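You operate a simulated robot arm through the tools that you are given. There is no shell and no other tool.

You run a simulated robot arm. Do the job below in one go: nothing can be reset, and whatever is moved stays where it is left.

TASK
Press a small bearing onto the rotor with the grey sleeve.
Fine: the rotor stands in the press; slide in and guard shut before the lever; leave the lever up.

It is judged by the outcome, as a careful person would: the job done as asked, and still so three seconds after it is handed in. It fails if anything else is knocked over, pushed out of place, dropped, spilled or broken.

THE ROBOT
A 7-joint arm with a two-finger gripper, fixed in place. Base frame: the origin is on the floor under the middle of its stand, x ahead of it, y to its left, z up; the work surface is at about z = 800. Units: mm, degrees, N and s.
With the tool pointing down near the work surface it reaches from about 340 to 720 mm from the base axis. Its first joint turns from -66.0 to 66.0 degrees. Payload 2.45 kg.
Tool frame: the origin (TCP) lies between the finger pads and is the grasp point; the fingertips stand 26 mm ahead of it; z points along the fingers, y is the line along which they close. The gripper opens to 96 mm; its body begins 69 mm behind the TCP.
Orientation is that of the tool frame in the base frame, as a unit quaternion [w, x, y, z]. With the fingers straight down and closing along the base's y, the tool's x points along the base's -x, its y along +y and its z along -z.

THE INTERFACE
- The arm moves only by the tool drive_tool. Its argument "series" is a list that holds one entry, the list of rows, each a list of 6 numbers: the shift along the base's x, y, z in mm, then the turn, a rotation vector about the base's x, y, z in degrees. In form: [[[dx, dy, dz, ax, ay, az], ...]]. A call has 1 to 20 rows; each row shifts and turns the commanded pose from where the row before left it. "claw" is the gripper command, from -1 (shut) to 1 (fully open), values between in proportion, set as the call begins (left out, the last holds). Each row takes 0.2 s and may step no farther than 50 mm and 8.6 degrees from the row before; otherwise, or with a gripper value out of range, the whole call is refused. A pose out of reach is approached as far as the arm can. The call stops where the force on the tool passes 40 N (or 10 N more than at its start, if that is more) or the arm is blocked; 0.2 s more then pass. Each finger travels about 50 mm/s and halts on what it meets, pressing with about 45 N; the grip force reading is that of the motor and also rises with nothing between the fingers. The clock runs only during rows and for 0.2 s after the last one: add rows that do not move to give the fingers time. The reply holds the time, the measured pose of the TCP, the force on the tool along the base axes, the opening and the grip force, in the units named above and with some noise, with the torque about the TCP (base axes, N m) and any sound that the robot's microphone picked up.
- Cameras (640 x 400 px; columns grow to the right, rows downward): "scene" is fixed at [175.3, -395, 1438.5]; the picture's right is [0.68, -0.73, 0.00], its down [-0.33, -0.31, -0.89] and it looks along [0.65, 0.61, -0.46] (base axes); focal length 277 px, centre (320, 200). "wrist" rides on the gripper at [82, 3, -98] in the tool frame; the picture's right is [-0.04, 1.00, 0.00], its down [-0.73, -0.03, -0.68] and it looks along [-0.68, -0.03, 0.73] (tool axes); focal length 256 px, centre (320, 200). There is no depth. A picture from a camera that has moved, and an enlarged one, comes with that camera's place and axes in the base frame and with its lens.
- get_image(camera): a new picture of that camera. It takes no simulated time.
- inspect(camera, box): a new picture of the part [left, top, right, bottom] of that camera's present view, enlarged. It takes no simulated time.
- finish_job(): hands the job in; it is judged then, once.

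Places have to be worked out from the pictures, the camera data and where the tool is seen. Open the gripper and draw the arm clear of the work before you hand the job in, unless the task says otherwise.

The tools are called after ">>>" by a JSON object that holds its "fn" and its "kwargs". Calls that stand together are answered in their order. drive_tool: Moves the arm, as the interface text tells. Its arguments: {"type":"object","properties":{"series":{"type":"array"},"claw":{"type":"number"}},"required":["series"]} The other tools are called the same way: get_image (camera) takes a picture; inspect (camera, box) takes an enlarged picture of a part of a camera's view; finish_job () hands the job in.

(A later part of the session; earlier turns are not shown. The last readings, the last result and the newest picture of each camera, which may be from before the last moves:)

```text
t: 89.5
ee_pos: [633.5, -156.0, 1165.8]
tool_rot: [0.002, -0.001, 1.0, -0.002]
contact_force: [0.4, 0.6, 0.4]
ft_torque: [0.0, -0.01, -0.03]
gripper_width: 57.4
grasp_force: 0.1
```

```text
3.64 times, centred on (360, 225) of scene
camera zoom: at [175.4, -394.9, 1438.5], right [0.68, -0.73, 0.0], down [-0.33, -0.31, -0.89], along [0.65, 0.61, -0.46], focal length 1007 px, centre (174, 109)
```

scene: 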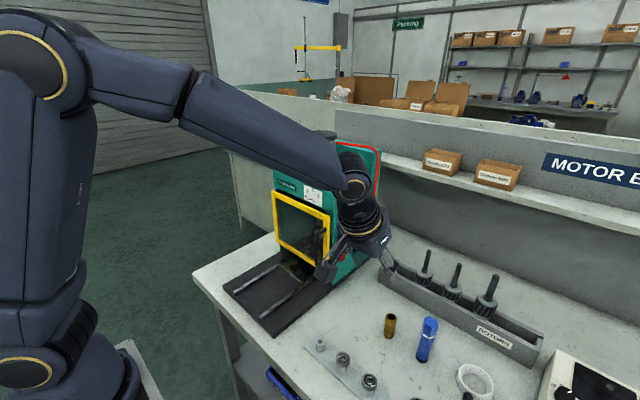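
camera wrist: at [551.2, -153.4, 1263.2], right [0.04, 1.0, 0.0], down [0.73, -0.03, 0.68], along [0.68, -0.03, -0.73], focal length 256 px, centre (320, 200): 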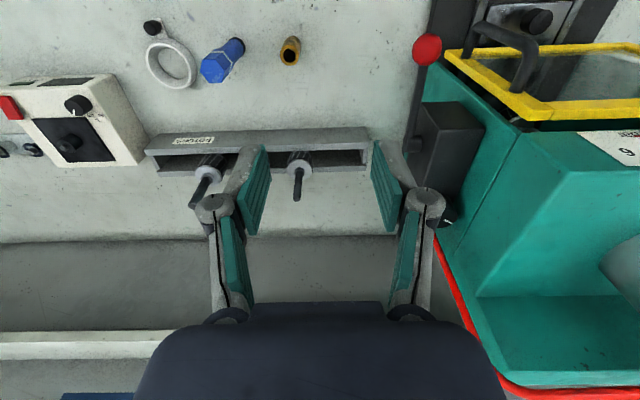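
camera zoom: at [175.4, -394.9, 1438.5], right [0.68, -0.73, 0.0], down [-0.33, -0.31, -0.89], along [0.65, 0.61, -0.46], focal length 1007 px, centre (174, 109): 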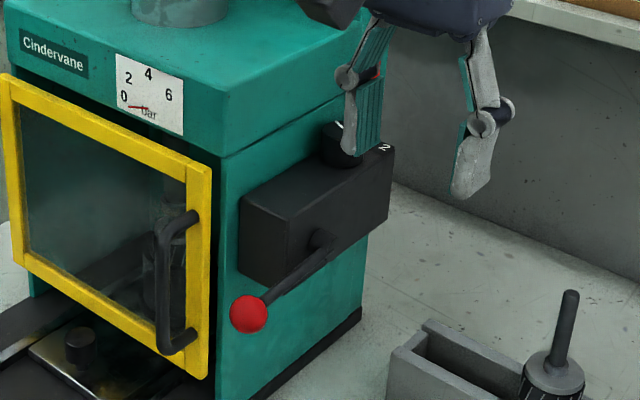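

The lever is now clearly lowered but the gauge is still at 0. I shift aside so the finger no longer covers the regulator knob.

>>> {"fn": "drive_tool", "kwargs": {"series": [[[0, -35, 10, 0, 0, 0], [10, -15, 20, 0, 0, 0], [20, 0, 20, 0, 0, 0], [0, 0, 0, 0, 0, 0]]]}}

>>> {"fn": "get_image", "kwargs": {"camera": "wrist"}}

>>> {"fn": "inspect", "kwargs": {"camera": "wrist", "box": [400, 100, 540, 240]}}

>>> {"fn": "inspect", "kwargs": {"camera": "scene", "box": [355, 195, 405, 235]}}

```text
t: 90.5
ee_pos: [631.9, -202.2, 1186.7]
tool_rot: [0.001, -0.002, 1.0, -0.002]
contact_force: [0.9, -0.1, 0.7]
ft_torque: [0.01, -0.01, 0.01]
gripper_width: 57.5
grasp_force: 0.0
out of reach, approached as far as the arm can: row 2, 3
```

```text
taken
camera wrist: at [549.3, -198.6, 1284.2], right [0.04, 1.0, 0.0], down [0.73, -0.03, 0.68], along [0.68, -0.03, -0.73], focal length 256 px, centre (320, 200)
```

wrist: 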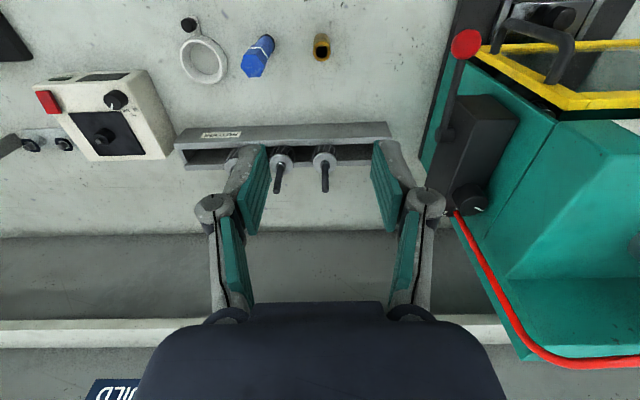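

```text
2.86 times, centred on (470, 170) of wrist
camera zoom: at [549.3, -198.6, 1284.2], right [0.04, 1.0, 0.0], down [0.73, -0.03, 0.68], along [0.68, -0.03, -0.73], focal length 731 px, centre (-109, 286)
```

zoom: 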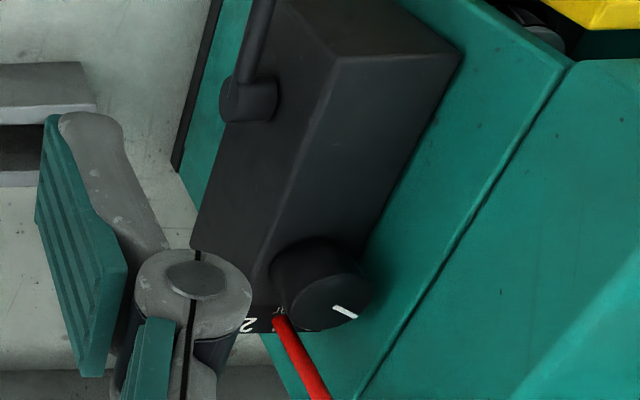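

```text
10.00 times, centred on (380, 215) of scene
camera zoom: at [175.3, -395.0, 1438.5], right [0.68, -0.73, 0.0], down [-0.33, -0.31, -0.89], along [0.65, 0.61, -0.46], focal length 2770 px, centre (-280, 50)
```

zoom: 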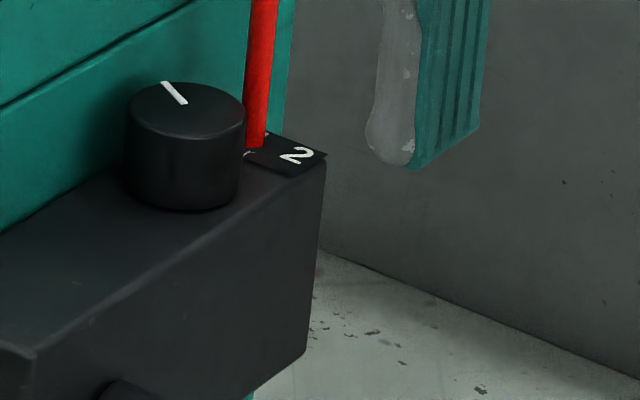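

Beside the knob there's a small plate with "2" and another mark partly hidden by the red hose. I close the fingers and move to a clearer viewpoint to read it.

>>> {"fn": "drive_tool", "kwargs": {"series": [[[0, 35, -20, 0, 0, 0], [0, 35, -20, 0, 0, 0], [10, 10, 0, 0, 0, 0], [0, 0, 0, 0, 0, 0], [0, 0, 0, 0, 0, 0]]], "claw": -1}}

>>> {"fn": "get_image", "kwargs": {"camera": "wrist"}}

>>> {"fn": "inspect", "kwargs": {"camera": "wrist", "box": [380, 150, 480, 250]}}

```text
t: 91.7
ee_pos: [640.8, -120.8, 1145.8]
tool_rot: [0.001, -0.001, 1.0, -0.002]
contact_force: [-0.8, 0.2, -0.3]
ft_torque: [0.01, 0.0, 0.0]
gripper_width: 0.0
grasp_force: 29.0
```

```text
taken
camera wrist: at [559.3, -118.1, 1243.9], right [0.04, 1.0, 0.0], down [0.73, -0.03, 0.68], along [0.68, -0.03, -0.73], focal length 256 px, centre (320, 200)
```

wrist: 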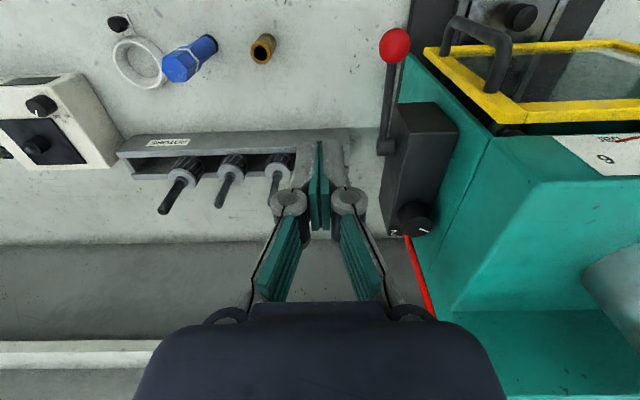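

```text
4.00 times, centred on (430, 200) of wrist
camera zoom: at [559.3, -118.1, 1243.9], right [0.04, 1.0, 0.0], down [0.73, -0.03, 0.68], along [0.68, -0.03, -0.73], focal length 1024 px, centre (-120, 200)
```

zoom: 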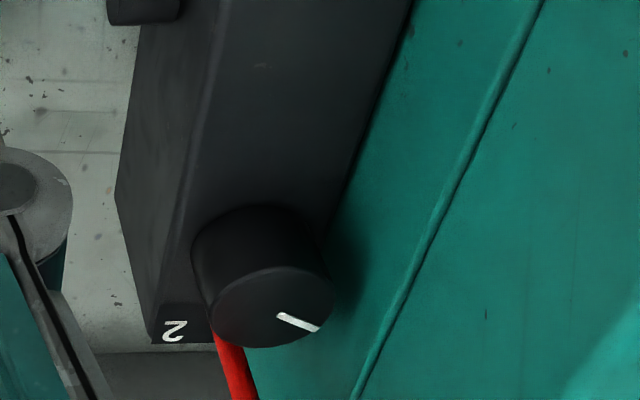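

I can't read a second number; the knob's pointer is turned away from the "2". First I check whether the lever is really at its lower stop, by pressing down on the ball from above with closed fingertips.

>>> {"fn": "drive_tool", "kwargs": {"series": [[[-15, 20, 0, 0, 0, 0], [-13, 22, -10, 0, 0, 0], [0, 22, -20, 0, 0, 0], [0, 0, -30, 0, 0, 0], [0, 0, -20, 0, 0, 0], [0, 0, -15, 0, 0, 0], [0, 0, 0, 0, 0, 0]]], "claw": -1}}

>>> {"fn": "get_image", "kwargs": {"camera": "wrist"}}

>>> {"fn": "inspect", "kwargs": {"camera": "scene", "box": [300, 160, 400, 280]}}

```text
t: 93.3
ee_pos: [614.3, -56.2, 1051.2]
tool_rot: [0.002, -0.001, 1.0, -0.002]
contact_force: [1.5, 0.1, 0.5]
ft_torque: [0.0, -0.02, 0.01]
gripper_width: 0.1
grasp_force: 28.5
```

```text
taken
camera wrist: at [531.7, -54.3, 1149.2], right [0.04, 1.0, 0.0], down [0.73, -0.03, 0.68], along [0.68, -0.03, -0.73], focal length 256 px, centre (320, 200)
```

wrist: 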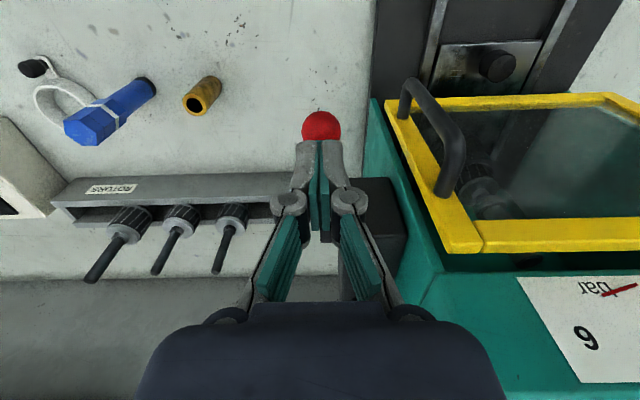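

```text
3.33 times, centred on (350, 220) of scene
camera zoom: at [175.3, -395.0, 1438.5], right [0.68, -0.73, 0.0], down [-0.33, -0.31, -0.89], along [0.65, 0.61, -0.46], focal length 923 px, centre (220, 133)
```

zoom: 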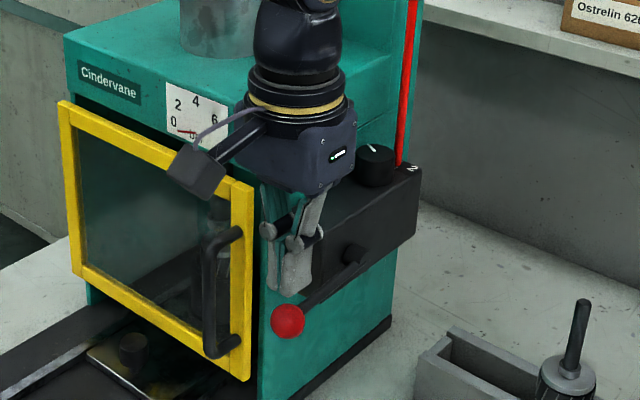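

The fingertips are centred over the ball. I press down in small steps.

>>> {"fn": "drive_tool", "kwargs": {"series": [[[0, 0, -10, 0, 0, 0], [0, 0, -5, 0, 0, 0], [0, 0, -4, 0, 0, 0], [0, 0, -4, 0, 0, 0], [0, 0, -4, 0, 0, 0], [0, 0, -3, 0, 0, 0], [0, 0, -3, 0, 0, 0]]]}}

>>> {"fn": "get_image", "kwargs": {"camera": "wrist"}}

>>> {"fn": "inspect", "kwargs": {"camera": "scene", "box": [270, 160, 400, 290]}}

```text
t: 94.9
ee_pos: [613.7, -56.3, 1018.9]
tool_rot: [0.002, -0.001, 1.0, -0.001]
contact_force: [0.6, 0.1, 1.3]
ft_torque: [0.01, -0.01, -0.01]
gripper_width: 0.1
grasp_force: 28.2
```

```text
taken
camera wrist: at [531.5, -54.4, 1116.2], right [0.04, 1.0, 0.0], down [0.73, -0.03, 0.68], along [0.68, -0.03, -0.73], focal length 256 px, centre (320, 200)
```

wrist: 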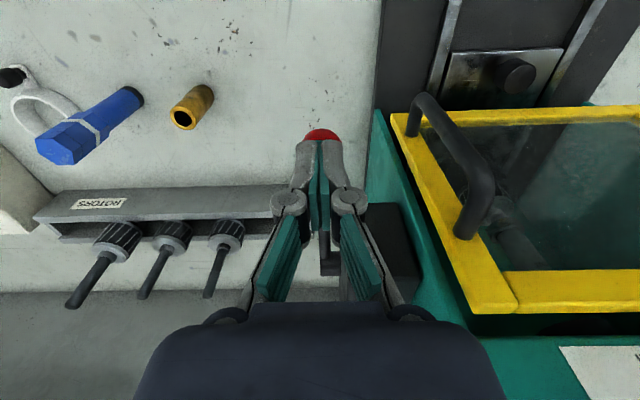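

```text
3.08 times, centred on (335, 225) of scene
camera zoom: at [175.3, -395.0, 1438.5], right [0.68, -0.73, 0.0], down [-0.33, -0.31, -0.89], along [0.65, 0.61, -0.46], focal length 852 px, centre (274, 123)
```

zoom: 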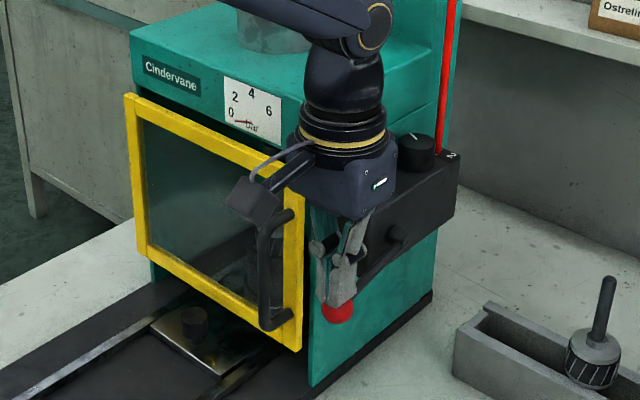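

Still barely touching. I continue pressing down.

>>> {"fn": "drive_tool", "kwargs": {"series": [[[0, 0, -4, 0, 0, 0], [0, 0, -4, 0, 0, 0], [0, 0, -4, 0, 0, 0], [0, 0, -4, 0, 0, 0]]]}}

>>> {"fn": "get_image", "kwargs": {"camera": "wrist"}}

>>> {"fn": "inspect", "kwargs": {"camera": "scene", "box": [270, 160, 400, 290]}}

```text
t: 95.9
ee_pos: [614.3, -57.0, 1002.7]
tool_rot: [0.002, -0.001, 1.0, -0.002]
contact_force: [-0.1, 0.2, -0.4]
ft_torque: [0.01, 0.01, 0.01]
gripper_width: 0.0
grasp_force: 28.3
```

```text
taken
camera wrist: at [531.5, -54.3, 1100.5], right [0.04, 1.0, 0.0], down [0.73, -0.03, 0.68], along [0.68, -0.03, -0.73], focal length 256 px, centre (320, 200)
```

wrist: 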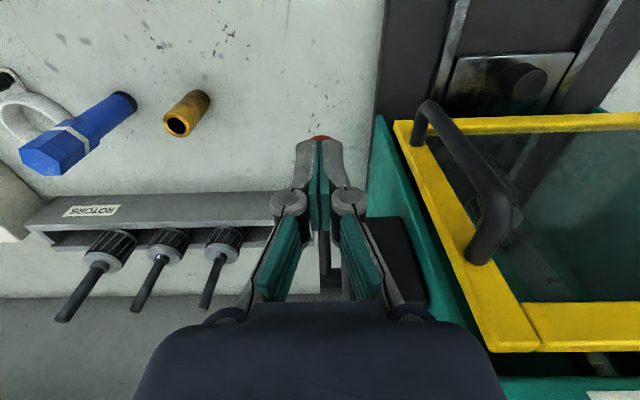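

```text
3.08 times, centred on (335, 225) of scene
camera zoom: at [175.3, -395.0, 1438.5], right [0.68, -0.73, 0.0], down [-0.33, -0.31, -0.89], along [0.65, 0.61, -0.46], focal length 852 px, centre (274, 123)
```

zoom: 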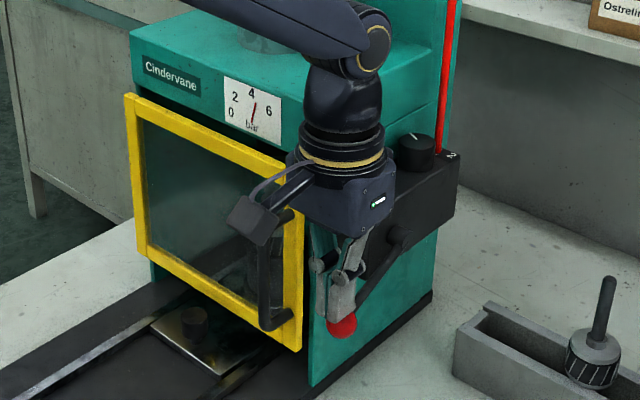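

The gauge has risen to about 4 bar, so the press is acting. I look at the gauge and at the stack behind the guard.

>>> {"fn": "inspect", "kwargs": {"camera": "scene", "box": [295, 175, 345, 215]}}

>>> {"fn": "inspect", "kwargs": {"camera": "wrist", "box": [420, 120, 640, 360]}}

>>> {"fn": "inspect", "kwargs": {"camera": "scene", "box": [295, 200, 345, 280]}}

```text
10.00 times, centred on (320, 195) of scene
camera zoom: at [175.3, -395.0, 1438.5], right [0.68, -0.73, 0.0], down [-0.33, -0.31, -0.89], along [0.65, 0.61, -0.46], focal length 2770 px, centre (320, 250)
```

zoom: 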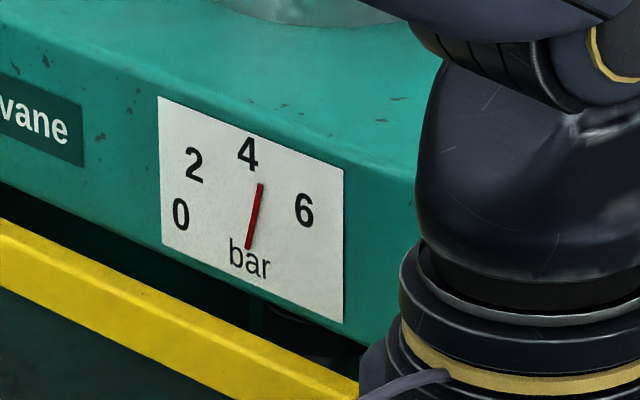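

```text
1.67 times, centred on (530, 240) of wrist
camera zoom: at [531.5, -54.3, 1100.5], right [0.04, 1.0, 0.0], down [0.73, -0.03, 0.68], along [0.68, -0.03, -0.73], focal length 427 px, centre (-30, 133)
```

zoom: 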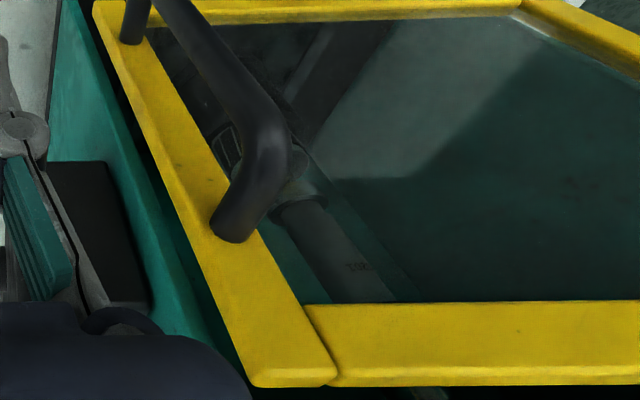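

```text
5.00 times, centred on (320, 240) of scene
camera zoom: at [175.3, -395.0, 1438.5], right [0.68, -0.73, 0.0], down [-0.33, -0.31, -0.89], along [0.65, 0.61, -0.46], focal length 1385 px, centre (320, 0)
```

zoom: 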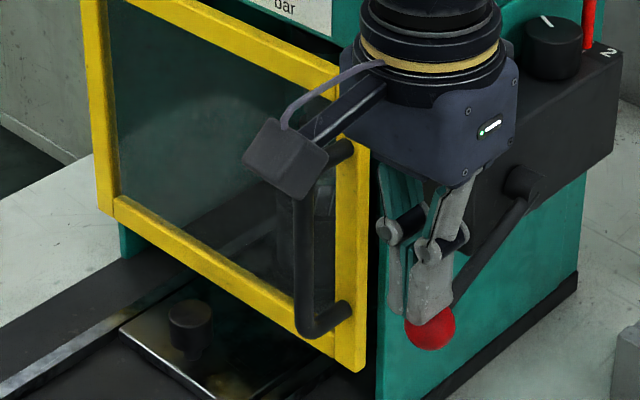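

About 4 bar and the ram appears to be descending. I hold for a second to let the stroke finish, then check again.

>>> {"fn": "drive_tool", "kwargs": {"series": [[[0, 0, 0, 0, 0, 0], [0, 0, 0, 0, 0, 0], [0, 0, 0, 0, 0, 0], [0, 0, 0, 0, 0, 0], [0, 0, 0, 0, 0, 0]]]}}

>>> {"fn": "inspect", "kwargs": {"camera": "scene", "box": [295, 175, 345, 215]}}

>>> {"fn": "inspect", "kwargs": {"camera": "wrist", "box": [490, 150, 590, 290]}}

>>> {"fn": "inspect", "kwargs": {"camera": "scene", "box": [320, 180, 390, 280]}}

```text
t: 97.1
ee_pos: [614.2, -56.8, 1002.9]
tool_rot: [0.003, 0.0, 1.0, -0.002]
contact_force: [0.0, -0.1, -0.3]
ft_torque: [-0.01, 0.0, 0.0]
gripper_width: 0.4
grasp_force: 29.3
```

```text
10.00 times, centred on (320, 195) of scene
camera zoom: at [175.3, -395.0, 1438.5], right [0.68, -0.73, 0.0], down [-0.33, -0.31, -0.89], along [0.65, 0.61, -0.46], focal length 2770 px, centre (320, 250)
```

zoom: 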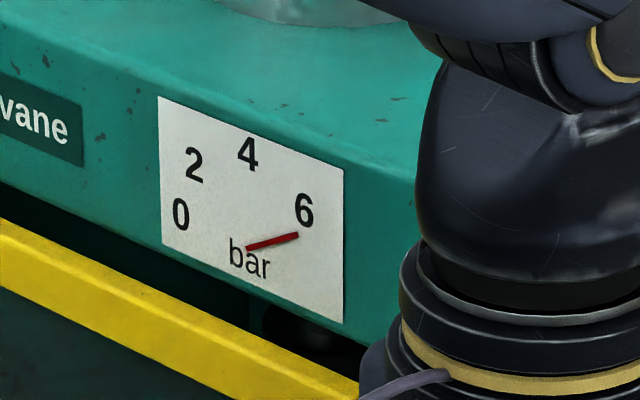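

```text
2.86 times, centred on (540, 220) of wrist
camera zoom: at [531.5, -54.3, 1100.5], right [0.04, 1.0, 0.0], down [0.73, -0.03, 0.68], along [0.68, -0.03, -0.73], focal length 731 px, centre (-309, 143)
```

zoom: 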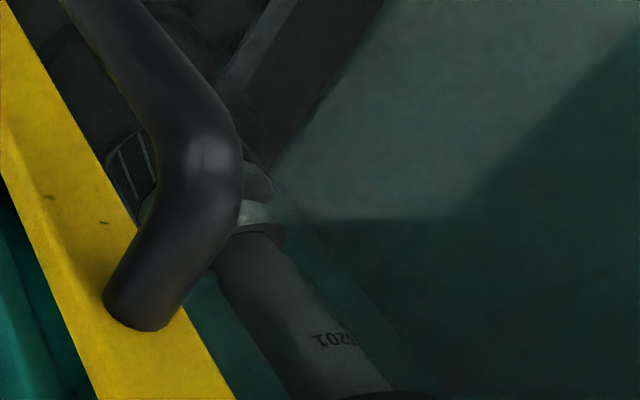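

```text
4.00 times, centred on (355, 230) of scene
camera zoom: at [175.3, -395.0, 1438.5], right [0.68, -0.73, 0.0], down [-0.33, -0.31, -0.89], along [0.65, 0.61, -0.46], focal length 1108 px, centre (180, 80)
```

zoom: 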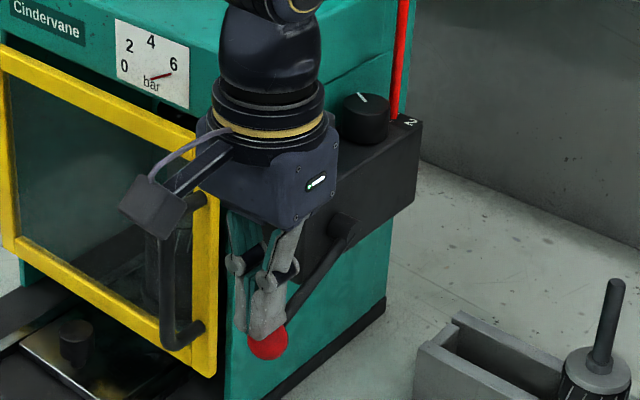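

The gauge has reached about 6 bar with the ram down on the sleeve, and the sleeve top has sunk by about 18 mm, so the bearing is down at the collar. Now I'll raise the lever: I back up, open and tilt, to take hold of the ball from above.

>>> {"fn": "drive_tool", "kwargs": {"series": [[[-5, 0, 30, 0, 0, 0], [-10, 0, 30, 0, -8, 0], [-5, 0, 0, 0, -8, 0], [0, 0, 0, 0, -8, 0], [0, 0, 0, 0, 0, 0]]], "claw": 0.1}}

>>> {"fn": "get_image", "kwargs": {"camera": "wrist"}}

>>> {"fn": "inspect", "kwargs": {"camera": "scene", "box": [280, 160, 400, 290]}}

```text
t: 98.3
ee_pos: [593.8, -56.1, 1062.0]
tool_rot: [0.21, -0.001, 0.978, -0.002]
contact_force: [0.1, 0.0, 1.0]
ft_torque: [0.02, 0.0, 0.04]
gripper_width: 52.8
grasp_force: 0.1
```

```text
taken
camera wrist: at [478.6, -54.5, 1118.5], right [0.04, 1.0, 0.01], down [0.39, -0.03, 0.92], along [0.92, -0.03, -0.39], focal length 256 px, centre (320, 200)
```

wrist: 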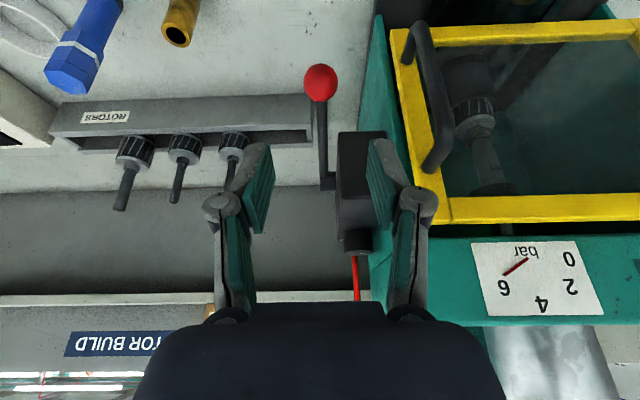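

```text
3.08 times, centred on (340, 225) of scene
camera zoom: at [175.3, -395.0, 1438.5], right [0.68, -0.73, 0.0], down [-0.33, -0.31, -0.89], along [0.65, 0.61, -0.46], focal length 852 px, centre (258, 123)
```

zoom: 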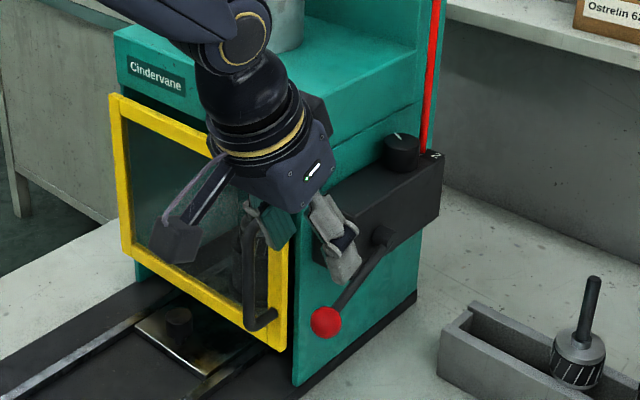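

The gauge shows 6 bar and the lever is down. I zoom on the stack through the guard and measure the ball.

>>> {"fn": "inspect", "kwargs": {"camera": "wrist", "box": [430, 50, 530, 200]}}

>>> {"fn": "inspect", "kwargs": {"camera": "wrist", "box": [280, 50, 400, 200]}}

```text
2.67 times, centred on (480, 125) of wrist
camera zoom: at [478.6, -54.5, 1118.5], right [0.04, 1.0, 0.01], down [0.39, -0.03, 0.92], along [0.92, -0.03, -0.39], focal length 683 px, centre (-107, 400)
```

zoom: 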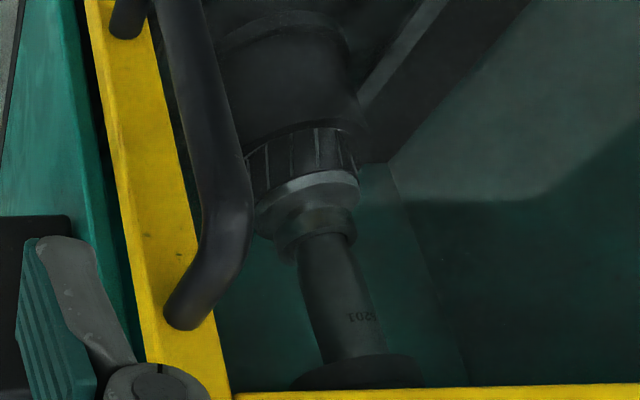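

```text
2.67 times, centred on (340, 125) of wrist
camera zoom: at [478.6, -54.5, 1118.5], right [0.04, 1.0, 0.01], down [0.39, -0.03, 0.92], along [0.92, -0.03, -0.39], focal length 683 px, centre (267, 400)
```

zoom: 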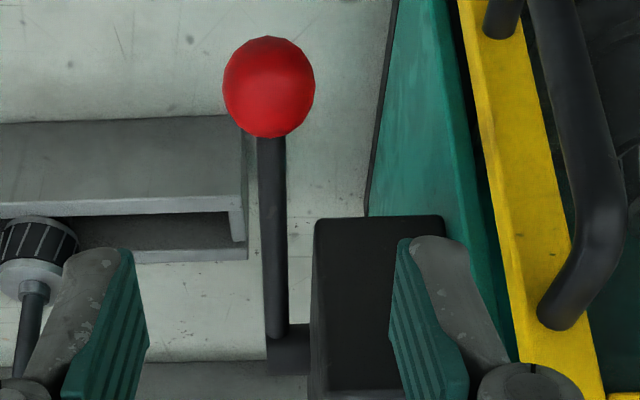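

The bearing now sits against the collar with the ram pressing on the sleeve: the stroke is complete. The ball is at about (631, -58, 951.5). I advance along the tool axis to straddle it.

>>> {"fn": "drive_tool", "kwargs": {"series": [[[6, -0.4, -28, 0, 0, 0], [6.7, -0.3, -28.5, 0, 0, 0], [8, 0, -18, 0, 0, 0], [8, 0, -18, 0, 0, 0], [8.6, 0, -18.7, 0, 0, 0], [0, 0, 0, 0, 0, 0]]]}}

>>> {"fn": "get_image", "kwargs": {"camera": "wrist"}}

>>> {"fn": "inspect", "kwargs": {"camera": "scene", "box": [290, 180, 400, 290]}}

```text
t: 99.7
ee_pos: [631.7, -57.9, 951.0]
tool_rot: [0.21, 0.0, 0.978, -0.002]
contact_force: [0.4, 0.3, 0.1]
ft_torque: [0.02, 0.0, -0.02]
gripper_width: 52.7
grasp_force: 0.0
```

```text
taken
camera wrist: at [516.3, -55.0, 1006.7], right [0.04, 1.0, 0.01], down [0.39, -0.03, 0.92], along [0.92, -0.03, -0.39], focal length 256 px, centre (320, 200)
```

wrist: 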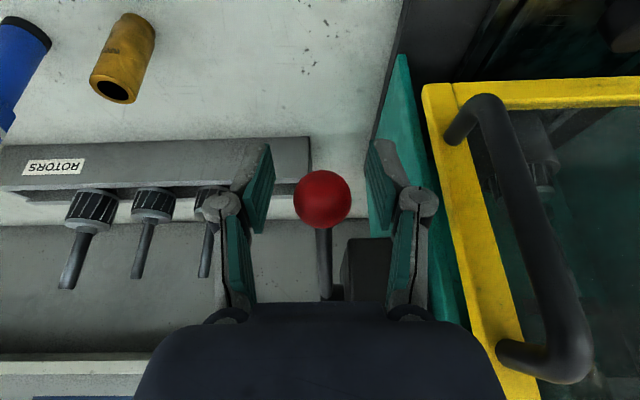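

```text
3.64 times, centred on (345, 235) of scene
camera zoom: at [175.4, -395.0, 1438.5], right [0.68, -0.73, 0.0], down [-0.33, -0.31, -0.89], along [0.65, 0.61, -0.46], focal length 1007 px, centre (229, 73)
```

zoom: 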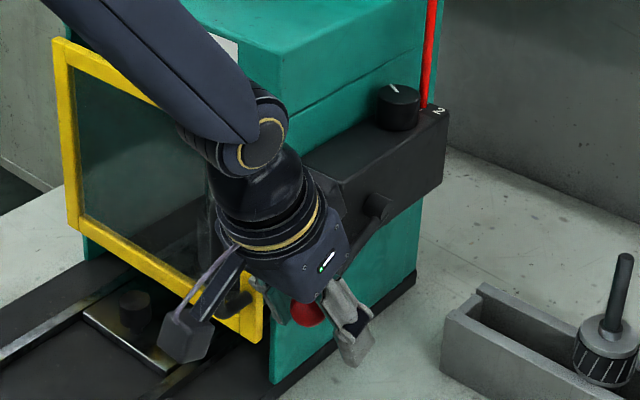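

The ball sits about 12 mm behind the grasp point, so I back off 10 mm along the axis and then close.

>>> {"fn": "drive_tool", "kwargs": {"series": [[[-4.1, 0, 9.1, 0, 0, 0], [0, 0, 0, 0, 0, 0]]]}}

>>> {"fn": "drive_tool", "kwargs": {"series": [[[0, 0, 0, 0, 0, 0], [0, 0, 0, 0, 0, 0], [0, 0, 0, 0, 0, 0]]], "claw": -1}}

>>> {"fn": "get_image", "kwargs": {"camera": "wrist"}}

```text
t: 100.3
ee_pos: [627.4, -57.3, 959.3]
tool_rot: [0.21, -0.001, 0.978, -0.001]
contact_force: [0.0, -0.2, -0.2]
ft_torque: [0.03, 0.02, -0.02]
gripper_width: 52.9
grasp_force: 0.1
```

```text
t: 101.1
ee_pos: [627.1, -57.6, 959.8]
tool_rot: [0.21, -0.002, 0.978, -0.002]
contact_force: [-0.8, 6.5, 0.6]
ft_torque: [0.0, -0.08, -0.04]
gripper_width: 24.7
grasp_force: 39.2
```

```text
taken
camera wrist: at [512.1, -53.9, 1016.0], right [0.03, 1.0, 0.01], down [0.39, -0.03, 0.92], along [0.92, -0.03, -0.39], focal length 256 px, centre (320, 200)
```

wrist: 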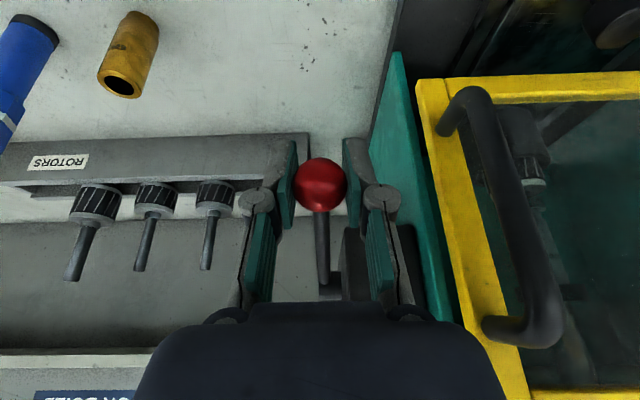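

The ball is gripped at the grasp point. Fitting the three ball positions gives the pivot at about (697, 1003), R≈82, range about ±30°. I raise the lever along that arc in stages.

>>> {"fn": "drive_tool", "kwargs": {"series": [[[0, 0.4, 0, 0, 0, 0], [-1.8, 0, 3.1, 0, 0, 0], [-1.6, 0, 3.1, 0, 0, 0], [-1.6, 0, 3.2, 0, 0, 0], [-1.4, 0, 3.3, 0, 0, 0], [-1.3, 0, 3.4, 0, 0, 0], [-1.1, 0, 3.4, 0, 0, 0]]]}}

>>> {"fn": "get_image", "kwargs": {"camera": "wrist"}}

```text
t: 102.7
ee_pos: [618.9, -55.9, 978.8]
tool_rot: [0.209, -0.002, 0.978, -0.001]
contact_force: [11.3, 12.6, -11.1]
ft_torque: [-0.03, 1.2, -0.06]
gripper_width: 25.1
grasp_force: 44.8
```

```text
taken
camera wrist: at [503.5, -53.9, 1035.5], right [0.04, 1.0, 0.01], down [0.39, -0.03, 0.92], along [0.92, -0.03, -0.39], focal length 256 px, centre (320, 200)
```

wrist: 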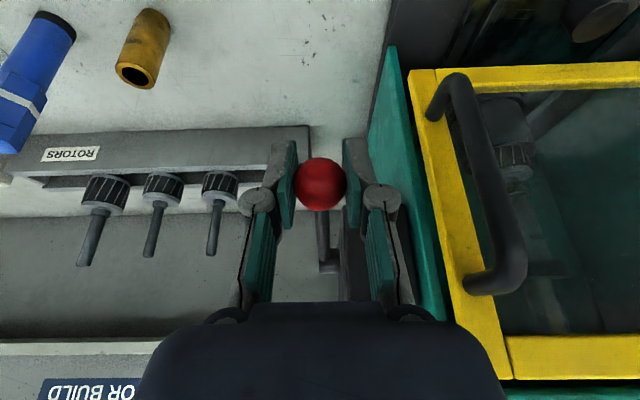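

The lever follows the grip. I correct by the forces (+x, +y a bit) and continue up.

>>> {"fn": "drive_tool", "kwargs": {"series": [[[0.5, 0.7, 0, 0, 0, 0], [-0.8, 0, 3.5, 0, 0, 0], [-0.7, 0, 3.5, 0, 0, 0], [-0.5, 0, 3.5, 0, 0, 0], [-0.4, 0, 3.6, 0, 0, 0], [-0.2, 0, 3.6, 0, 0, 0], [0, 0, 3.6, 0, 0, 0], [0.1, 0, 3.6, 0, 0, 0]]]}}

>>> {"fn": "get_image", "kwargs": {"camera": "wrist"}}

```text
t: 104.5
ee_pos: [615.3, -56.5, 1004.1]
tool_rot: [0.207, 0.0, 0.978, -0.002]
contact_force: [-6.4, 4.7, -14.8]
ft_torque: [0.01, 1.29, 0.0]
gripper_width: 25.0
grasp_force: 44.9
```

```text
taken
camera wrist: at [500.4, -53.6, 1060.3], right [0.04, 1.0, 0.01], down [0.39, -0.03, 0.92], along [0.92, -0.03, -0.4], focal length 256 px, centre (320, 200)
```

wrist: 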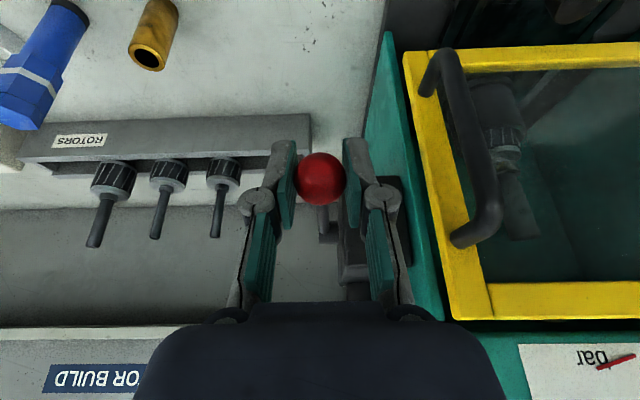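

The lever passes horizontal and the gauge needle has fallen back toward 0. I continue up to the top position.

>>> {"fn": "drive_tool", "kwargs": {"series": [[[-0.3, 0.3, 0, 0, 0, 0], [0.2, 0, 3.6, 0, 0, 0], [0.3, 0, 3.6, 0, 0, 0], [0.4, 0, 3.5, 0, 0, 0], [0.5, 0, 3.5, 0, 0, 0], [0.7, 0, 3.5, 0, 0, 0], [0.8, 0, 3.5, 0, 0, 0]]]}}

>>> {"fn": "get_image", "kwargs": {"camera": "wrist"}}

>>> {"fn": "inspect", "kwargs": {"camera": "scene", "box": [270, 160, 390, 290]}}

```text
t: 106.1
ee_pos: [619.2, -55.2, 1025.7]
tool_rot: [0.209, 0.0, 0.978, -0.003]
contact_force: [-4.7, -2.6, -12.4]
ft_torque: [-0.02, 1.29, -0.03]
gripper_width: 25.4
grasp_force: 44.9
```

```text
taken
camera wrist: at [503.5, -53.6, 1081.6], right [0.04, 1.0, 0.01], down [0.39, -0.03, 0.92], along [0.92, -0.03, -0.39], focal length 256 px, centre (320, 200)
```

wrist: 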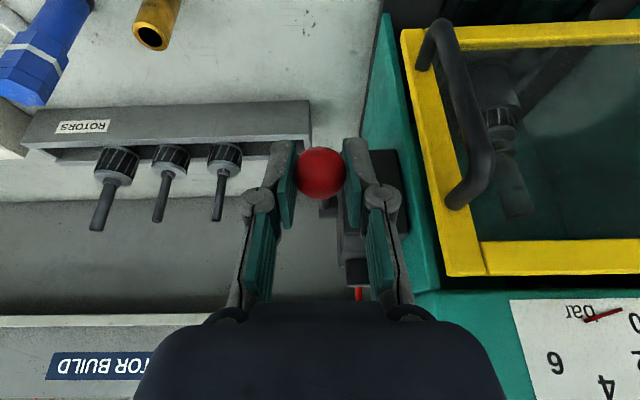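

```text
3.08 times, centred on (330, 225) of scene
camera zoom: at [175.5, -395.1, 1438.5], right [0.68, -0.73, 0.0], down [-0.33, -0.31, -0.89], along [0.65, 0.61, -0.46], focal length 852 px, centre (289, 123)
```

zoom: 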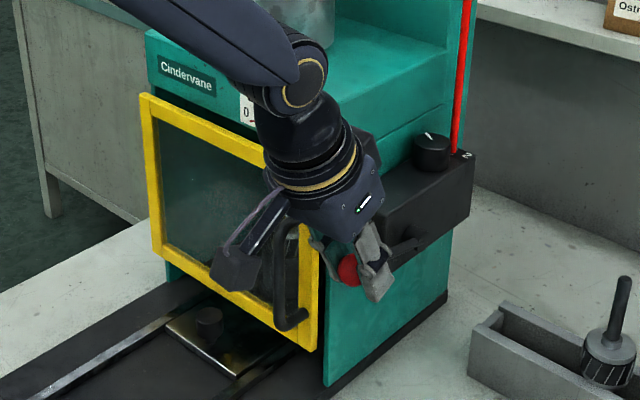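

Gauge at 0. I keep raising to the lever's upper end.

>>> {"fn": "drive_tool", "kwargs": {"series": [[[0.8, -0.2, 3.4, 0, 0, 0], [1, 0, 3.4, 0, 0, 0], [1.2, 0, 3.3, 0, 0, 0], [1.4, 0, 3.3, 0, 0, 0], [1.5, 0, 3.2, 0, 0, 0], [1.6, 0, 3.2, 0, 0, 0], [1.7, 0, 3.1, 0, 0, 0]]]}}

>>> {"fn": "get_image", "kwargs": {"camera": "wrist"}}

>>> {"fn": "inspect", "kwargs": {"camera": "scene", "box": [270, 160, 390, 290]}}

```text
t: 107.7
ee_pos: [628.0, -55.7, 1047.9]
tool_rot: [0.208, -0.001, 0.978, -0.001]
contact_force: [-9.4, -4.8, -10.8]
ft_torque: [-0.06, 1.31, 0.01]
gripper_width: 25.3
grasp_force: 45.7
```

```text
taken
camera wrist: at [512.2, -53.6, 1104.6], right [0.04, 1.0, 0.01], down [0.39, -0.03, 0.92], along [0.92, -0.03, -0.39], focal length 256 px, centre (320, 200)
```

wrist: 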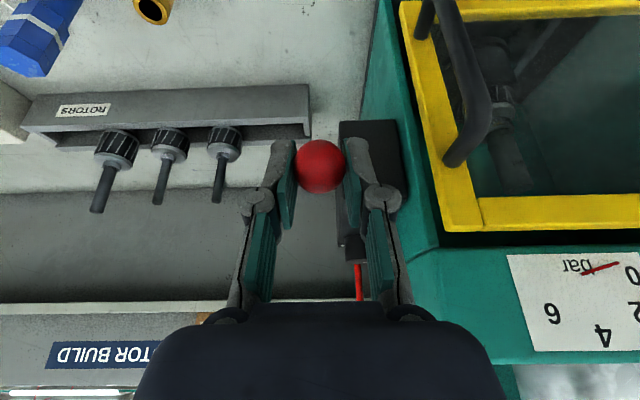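

```text
3.08 times, centred on (330, 225) of scene
camera zoom: at [175.3, -395.1, 1438.5], right [0.68, -0.73, 0.0], down [-0.33, -0.31, -0.89], along [0.65, 0.61, -0.46], focal length 852 px, centre (289, 123)
```

zoom: 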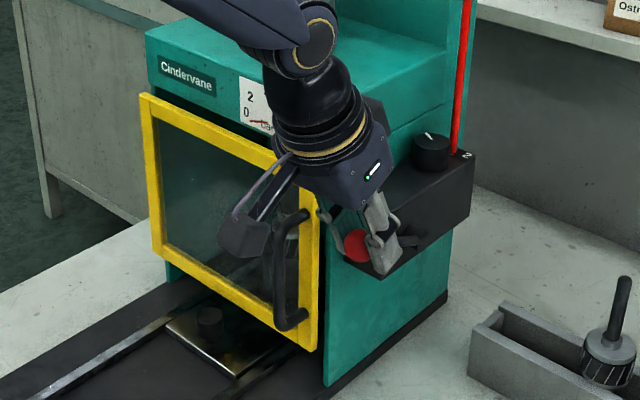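

The ball is at about z=1038, close to its original 1041. I give it a little more to reach the stop.

>>> {"fn": "drive_tool", "kwargs": {"series": [[[0.5, 0, 3, 0, 0, 0], [1, 0, 3, 0, 0, 0], [1.2, 0, 3, 0, 0, 0], [0, 0, 0, 0, 0, 0]]]}}

>>> {"fn": "get_image", "kwargs": {"camera": "wrist"}}

```text
t: 108.7
ee_pos: [628.3, -56.0, 1053.3]
tool_rot: [0.203, -0.001, 0.979, -0.002]
contact_force: [-4.4, -5.0, -37.0]
ft_torque: [-0.01, -0.02, -0.01]
gripper_width: 25.2
grasp_force: 44.4
```

```text
taken
camera wrist: at [514.1, -53.7, 1110.8], right [0.04, 1.0, 0.01], down [0.4, -0.03, 0.92], along [0.91, -0.03, -0.4], focal length 256 px, centre (320, 200)
```

wrist: 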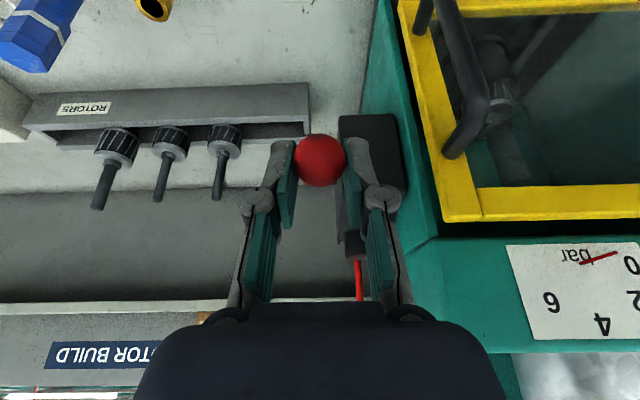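

The -37 N reading shows the lever is at its upper stop. I release the ball and back away along the tool axis.

>>> {"fn": "drive_tool", "kwargs": {"series": [[[0, 0, 0, 0, 0, 0], [0, 0, 0, 0, 0, 0], [0, 0, 0, 0, 0, 0]]], "claw": 0.1}}

>>> {"fn": "drive_tool", "kwargs": {"series": [[[-6, 0, 13, 0, 0, 0], [-10, 0, 22, 0, 0, 0], [-15, 0, 33, 0, 0, 0], [-40, 0, 20, 0, 0, 0], [-45, 0, 0, 0, 0, 0], [-45, 0, 0, 0, 0, 0], [0, 0, 0, 0, 0, 0]]]}}

>>> {"fn": "get_image", "kwargs": {"camera": "scene"}}

>>> {"fn": "get_image", "kwargs": {"camera": "wrist"}}

>>> {"fn": "inspect", "kwargs": {"camera": "scene", "box": [260, 160, 400, 290]}}

```text
t: 109.5
ee_pos: [631.1, -55.5, 1057.2]
tool_rot: [0.21, 0.0, 0.978, -0.002]
contact_force: [-0.9, -0.1, -0.2]
ft_torque: [-0.02, -0.02, 0.01]
gripper_width: 52.7
grasp_force: 0.1
```

```text
t: 111.1
ee_pos: [469.3, -55.7, 1145.2]
tool_rot: [0.209, 0.0, 0.978, -0.002]
contact_force: [-0.3, -0.3, -0.4]
ft_torque: [-0.01, -0.02, -0.01]
gripper_width: 52.7
grasp_force: 0.0
```

```text
taken
```

scene: 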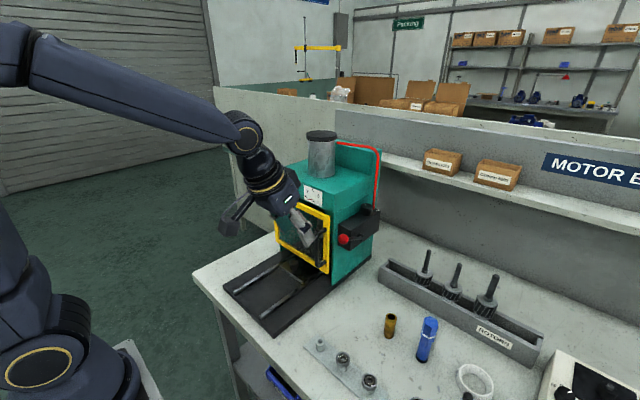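

```text
taken
camera wrist: at [353.4, -53.9, 1202.5], right [0.04, 1.0, 0.01], down [0.39, -0.03, 0.92], along [0.92, -0.03, -0.39], focal length 256 px, centre (320, 200)
```

wrist: 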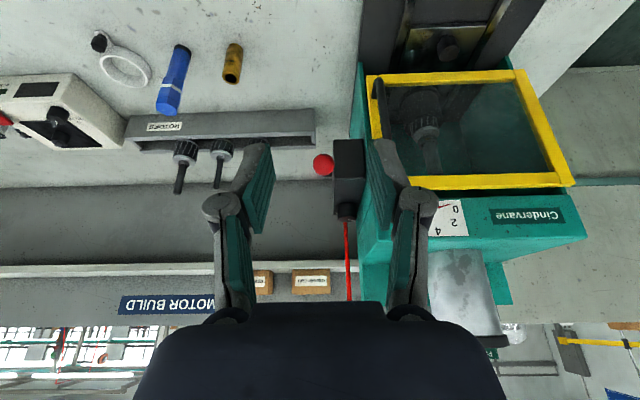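

```text
3.08 times, centred on (330, 225) of scene
camera zoom: at [175.3, -395.0, 1438.5], right [0.68, -0.73, 0.0], down [-0.33, -0.31, -0.89], along [0.65, 0.61, -0.46], focal length 852 px, centre (289, 123)
```

zoom: 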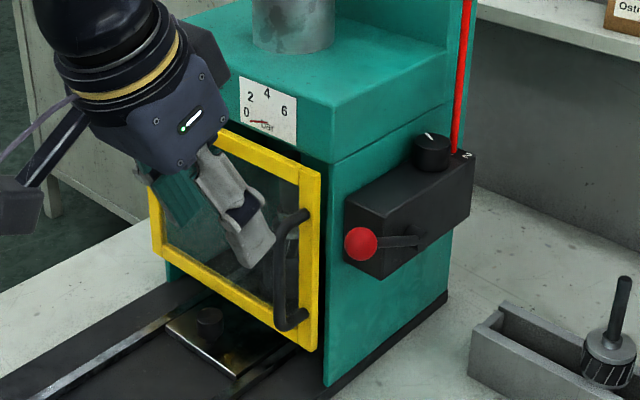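

The lever is up and the gauge is at 0. I inspect the stack through the guard to see how the bearing sits.

>>> {"fn": "inspect", "kwargs": {"camera": "wrist", "box": [370, 80, 470, 190]}}

>>> {"fn": "inspect", "kwargs": {"camera": "scene", "box": [300, 200, 335, 270]}}

>>> {"fn": "inspect", "kwargs": {"camera": "wrist", "box": [290, 120, 410, 240]}}

```text
3.64 times, centred on (420, 135) of wrist
camera zoom: at [353.4, -53.9, 1202.5], right [0.04, 1.0, 0.01], down [0.39, -0.03, 0.92], along [0.92, -0.03, -0.39], focal length 931 px, centre (-44, 436)
```

zoom: 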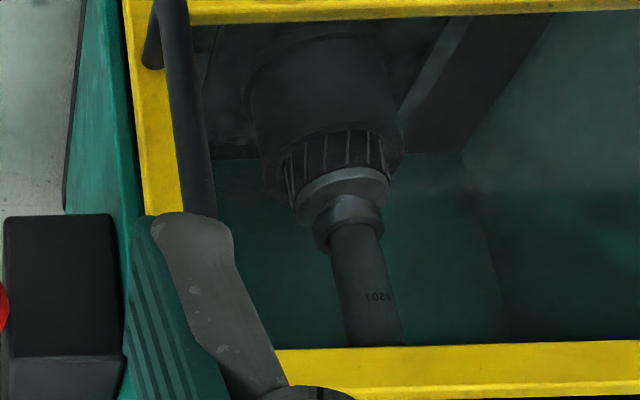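

```text
5.71 times, centred on (318, 235) of scene
camera zoom: at [175.3, -395.0, 1438.5], right [0.68, -0.73, 0.0], down [-0.33, -0.31, -0.89], along [0.65, 0.61, -0.46], focal length 1583 px, centre (334, 0)
```

zoom: 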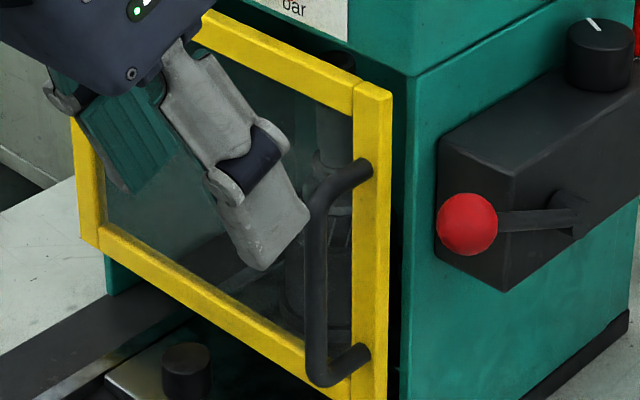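

```text
3.33 times, centred on (350, 180) of wrist
camera zoom: at [353.4, -53.9, 1202.5], right [0.04, 1.0, 0.01], down [0.39, -0.03, 0.92], along [0.92, -0.03, -0.39], focal length 853 px, centre (220, 267)
```

zoom: 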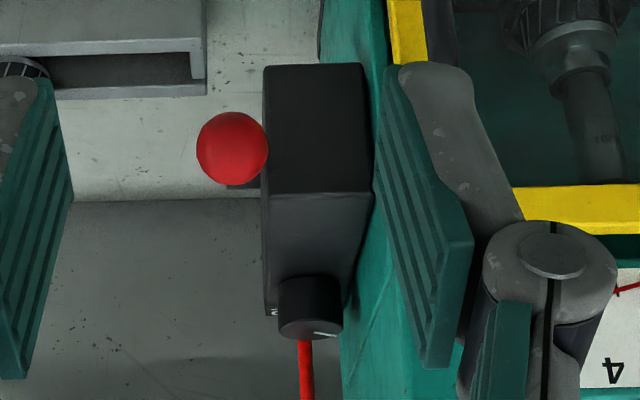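

The bearing's top looks to be at z≈928, about 17 mm lower than before. I move to a nearer viewpoint in front of the guard (fingers closed, keeping clear of its handle) to confirm it's seated.

>>> {"fn": "drive_tool", "kwargs": {"series": [[[12, 15, -30, 0, 0, 0], [12, 15, -30, 0, 0, 0], [12, 15, -30, 0, 0, 0], [12, 15, -30, 0, 0, 0], [13, 16, -35, 0, 0, 0], [0, 0, 0, 0, 0, 0]]], "claw": -1}}

>>> {"fn": "get_image", "kwargs": {"camera": "wrist"}}

>>> {"fn": "inspect", "kwargs": {"camera": "wrist", "box": [360, 120, 460, 260]}}

```text
t: 112.5
ee_pos: [531.8, 18.8, 990.8]
tool_rot: [0.209, 0.0, 0.978, -0.002]
contact_force: [-0.7, -0.5, 0.4]
ft_torque: [0.02, 0.01, -0.02]
gripper_width: 0.0
grasp_force: 28.3
```

```text
taken
camera wrist: at [416.3, 22.8, 1046.6], right [0.04, 1.0, 0.01], down [0.39, -0.03, 0.92], along [0.92, -0.03, -0.39], focal length 256 px, centre (320, 200)
```

wrist: 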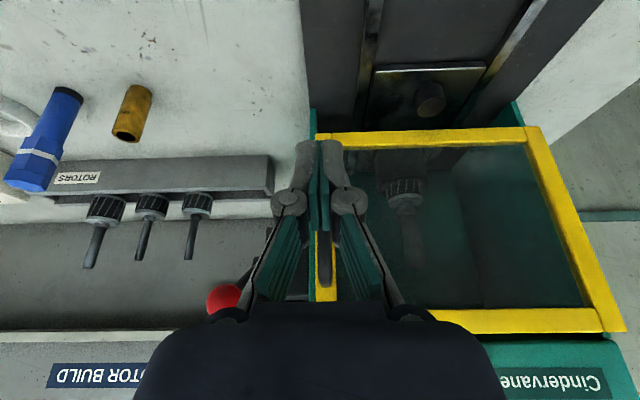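

```text
2.86 times, centred on (410, 190) of wrist
camera zoom: at [416.3, 22.8, 1046.6], right [0.04, 1.0, 0.01], down [0.39, -0.03, 0.92], along [0.92, -0.03, -0.39], focal length 731 px, centre (63, 229)
```

zoom: 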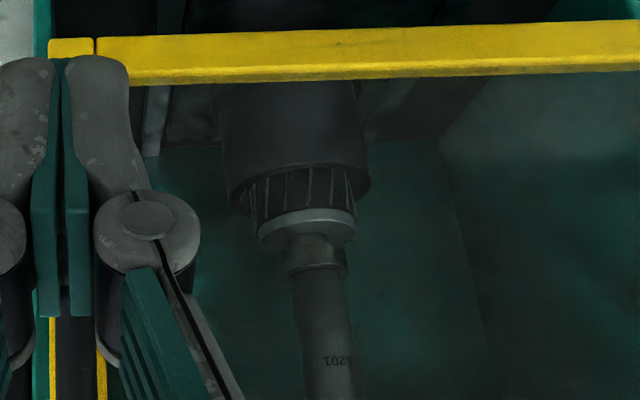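

I zoom tighter on the bearing and collar.

>>> {"fn": "inspect", "kwargs": {"camera": "wrist", "box": [380, 170, 430, 230]}}

>>> {"fn": "inspect", "kwargs": {"camera": "wrist", "box": [375, 160, 440, 300]}}

>>> {"fn": "inspect", "kwargs": {"camera": "scene", "box": [260, 170, 390, 290]}}

```text
6.67 times, centred on (405, 200) of wrist
camera zoom: at [416.3, 22.8, 1046.6], right [0.04, 1.0, 0.01], down [0.39, -0.03, 0.92], along [0.92, -0.03, -0.39], focal length 1707 px, centre (-247, 200)
```

zoom: 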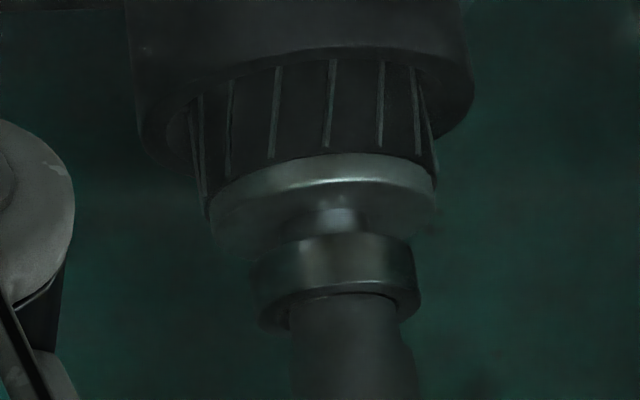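

```text
2.86 times, centred on (408, 230) of wrist
camera zoom: at [416.3, 22.8, 1046.6], right [0.04, 1.0, 0.01], down [0.39, -0.03, 0.92], along [0.92, -0.03, -0.39], focal length 731 px, centre (70, 114)
```

zoom: 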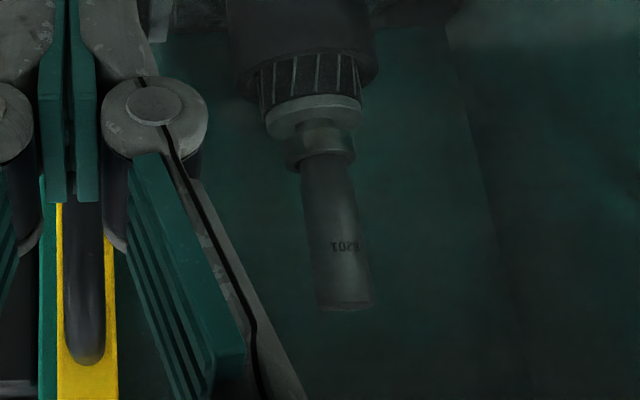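

```text
3.33 times, centred on (325, 230) of scene
camera zoom: at [175.4, -394.9, 1438.5], right [0.68, -0.73, 0.0], down [-0.33, -0.31, -0.89], along [0.65, 0.61, -0.46], focal length 923 px, centre (303, 100)
```

zoom: 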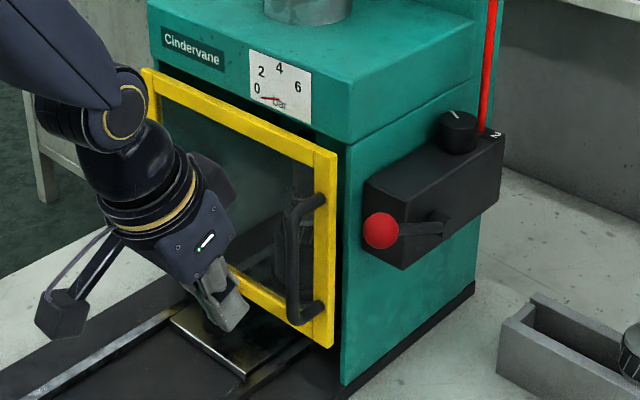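

The bearing sits directly on the collar with no shaft showing between them, and the sleeve is still in place on top. The lever is up, the guard shut and the gauge at 0. I open the gripper and draw the arm clear.

>>> {"fn": "drive_tool", "kwargs": {"series": [[[-30, 0, 30, 0, 0, 0], [-30, -10, 40, 0, 8, 0], [-25, -20, 40, 0, 8, 0], [-15, -30, 40, 0, 8, 0], [0, -30, 40, 0, 0, 0], [0, -30, 40, 0, 0, 0], [0, 0, 0, 0, 0, 0], [0, 0, 0, 0, 0, 0]]], "claw": 1}}

>>> {"fn": "get_image", "kwargs": {"camera": "scene"}}

>>> {"fn": "get_image", "kwargs": {"camera": "wrist"}}

>>> {"fn": "inspect", "kwargs": {"camera": "scene", "box": [250, 160, 390, 290]}}

```text
refused: row 2 steps farther than a row can; nothing moved
```

```text
taken
```

scene: 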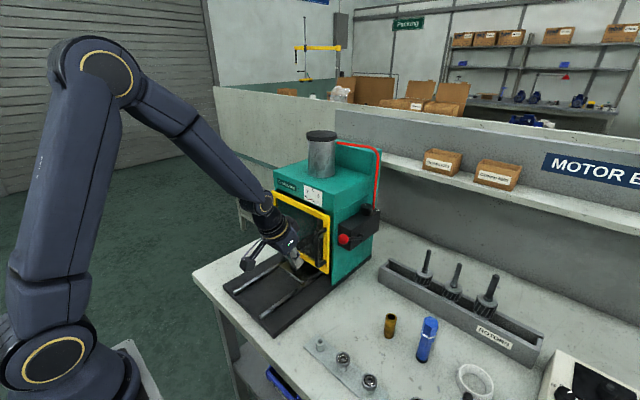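

```text
taken
camera wrist: at [416.3, 22.8, 1046.6], right [0.04, 1.0, 0.01], down [0.39, -0.03, 0.92], along [0.92, -0.03, -0.39], focal length 256 px, centre (320, 200)
```

wrist: 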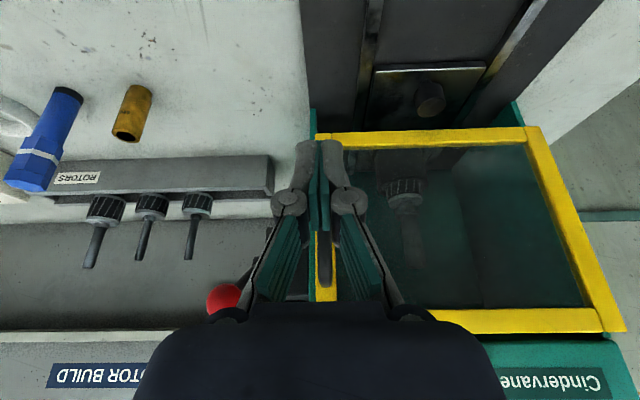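

```text
3.08 times, centred on (320, 225) of scene
camera zoom: at [175.4, -394.9, 1438.5], right [0.68, -0.73, 0.0], down [-0.33, -0.31, -0.89], along [0.65, 0.61, -0.46], focal length 852 px, centre (320, 123)
```

zoom: 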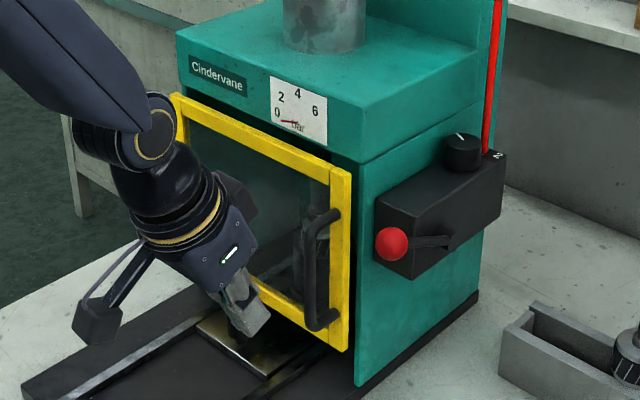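

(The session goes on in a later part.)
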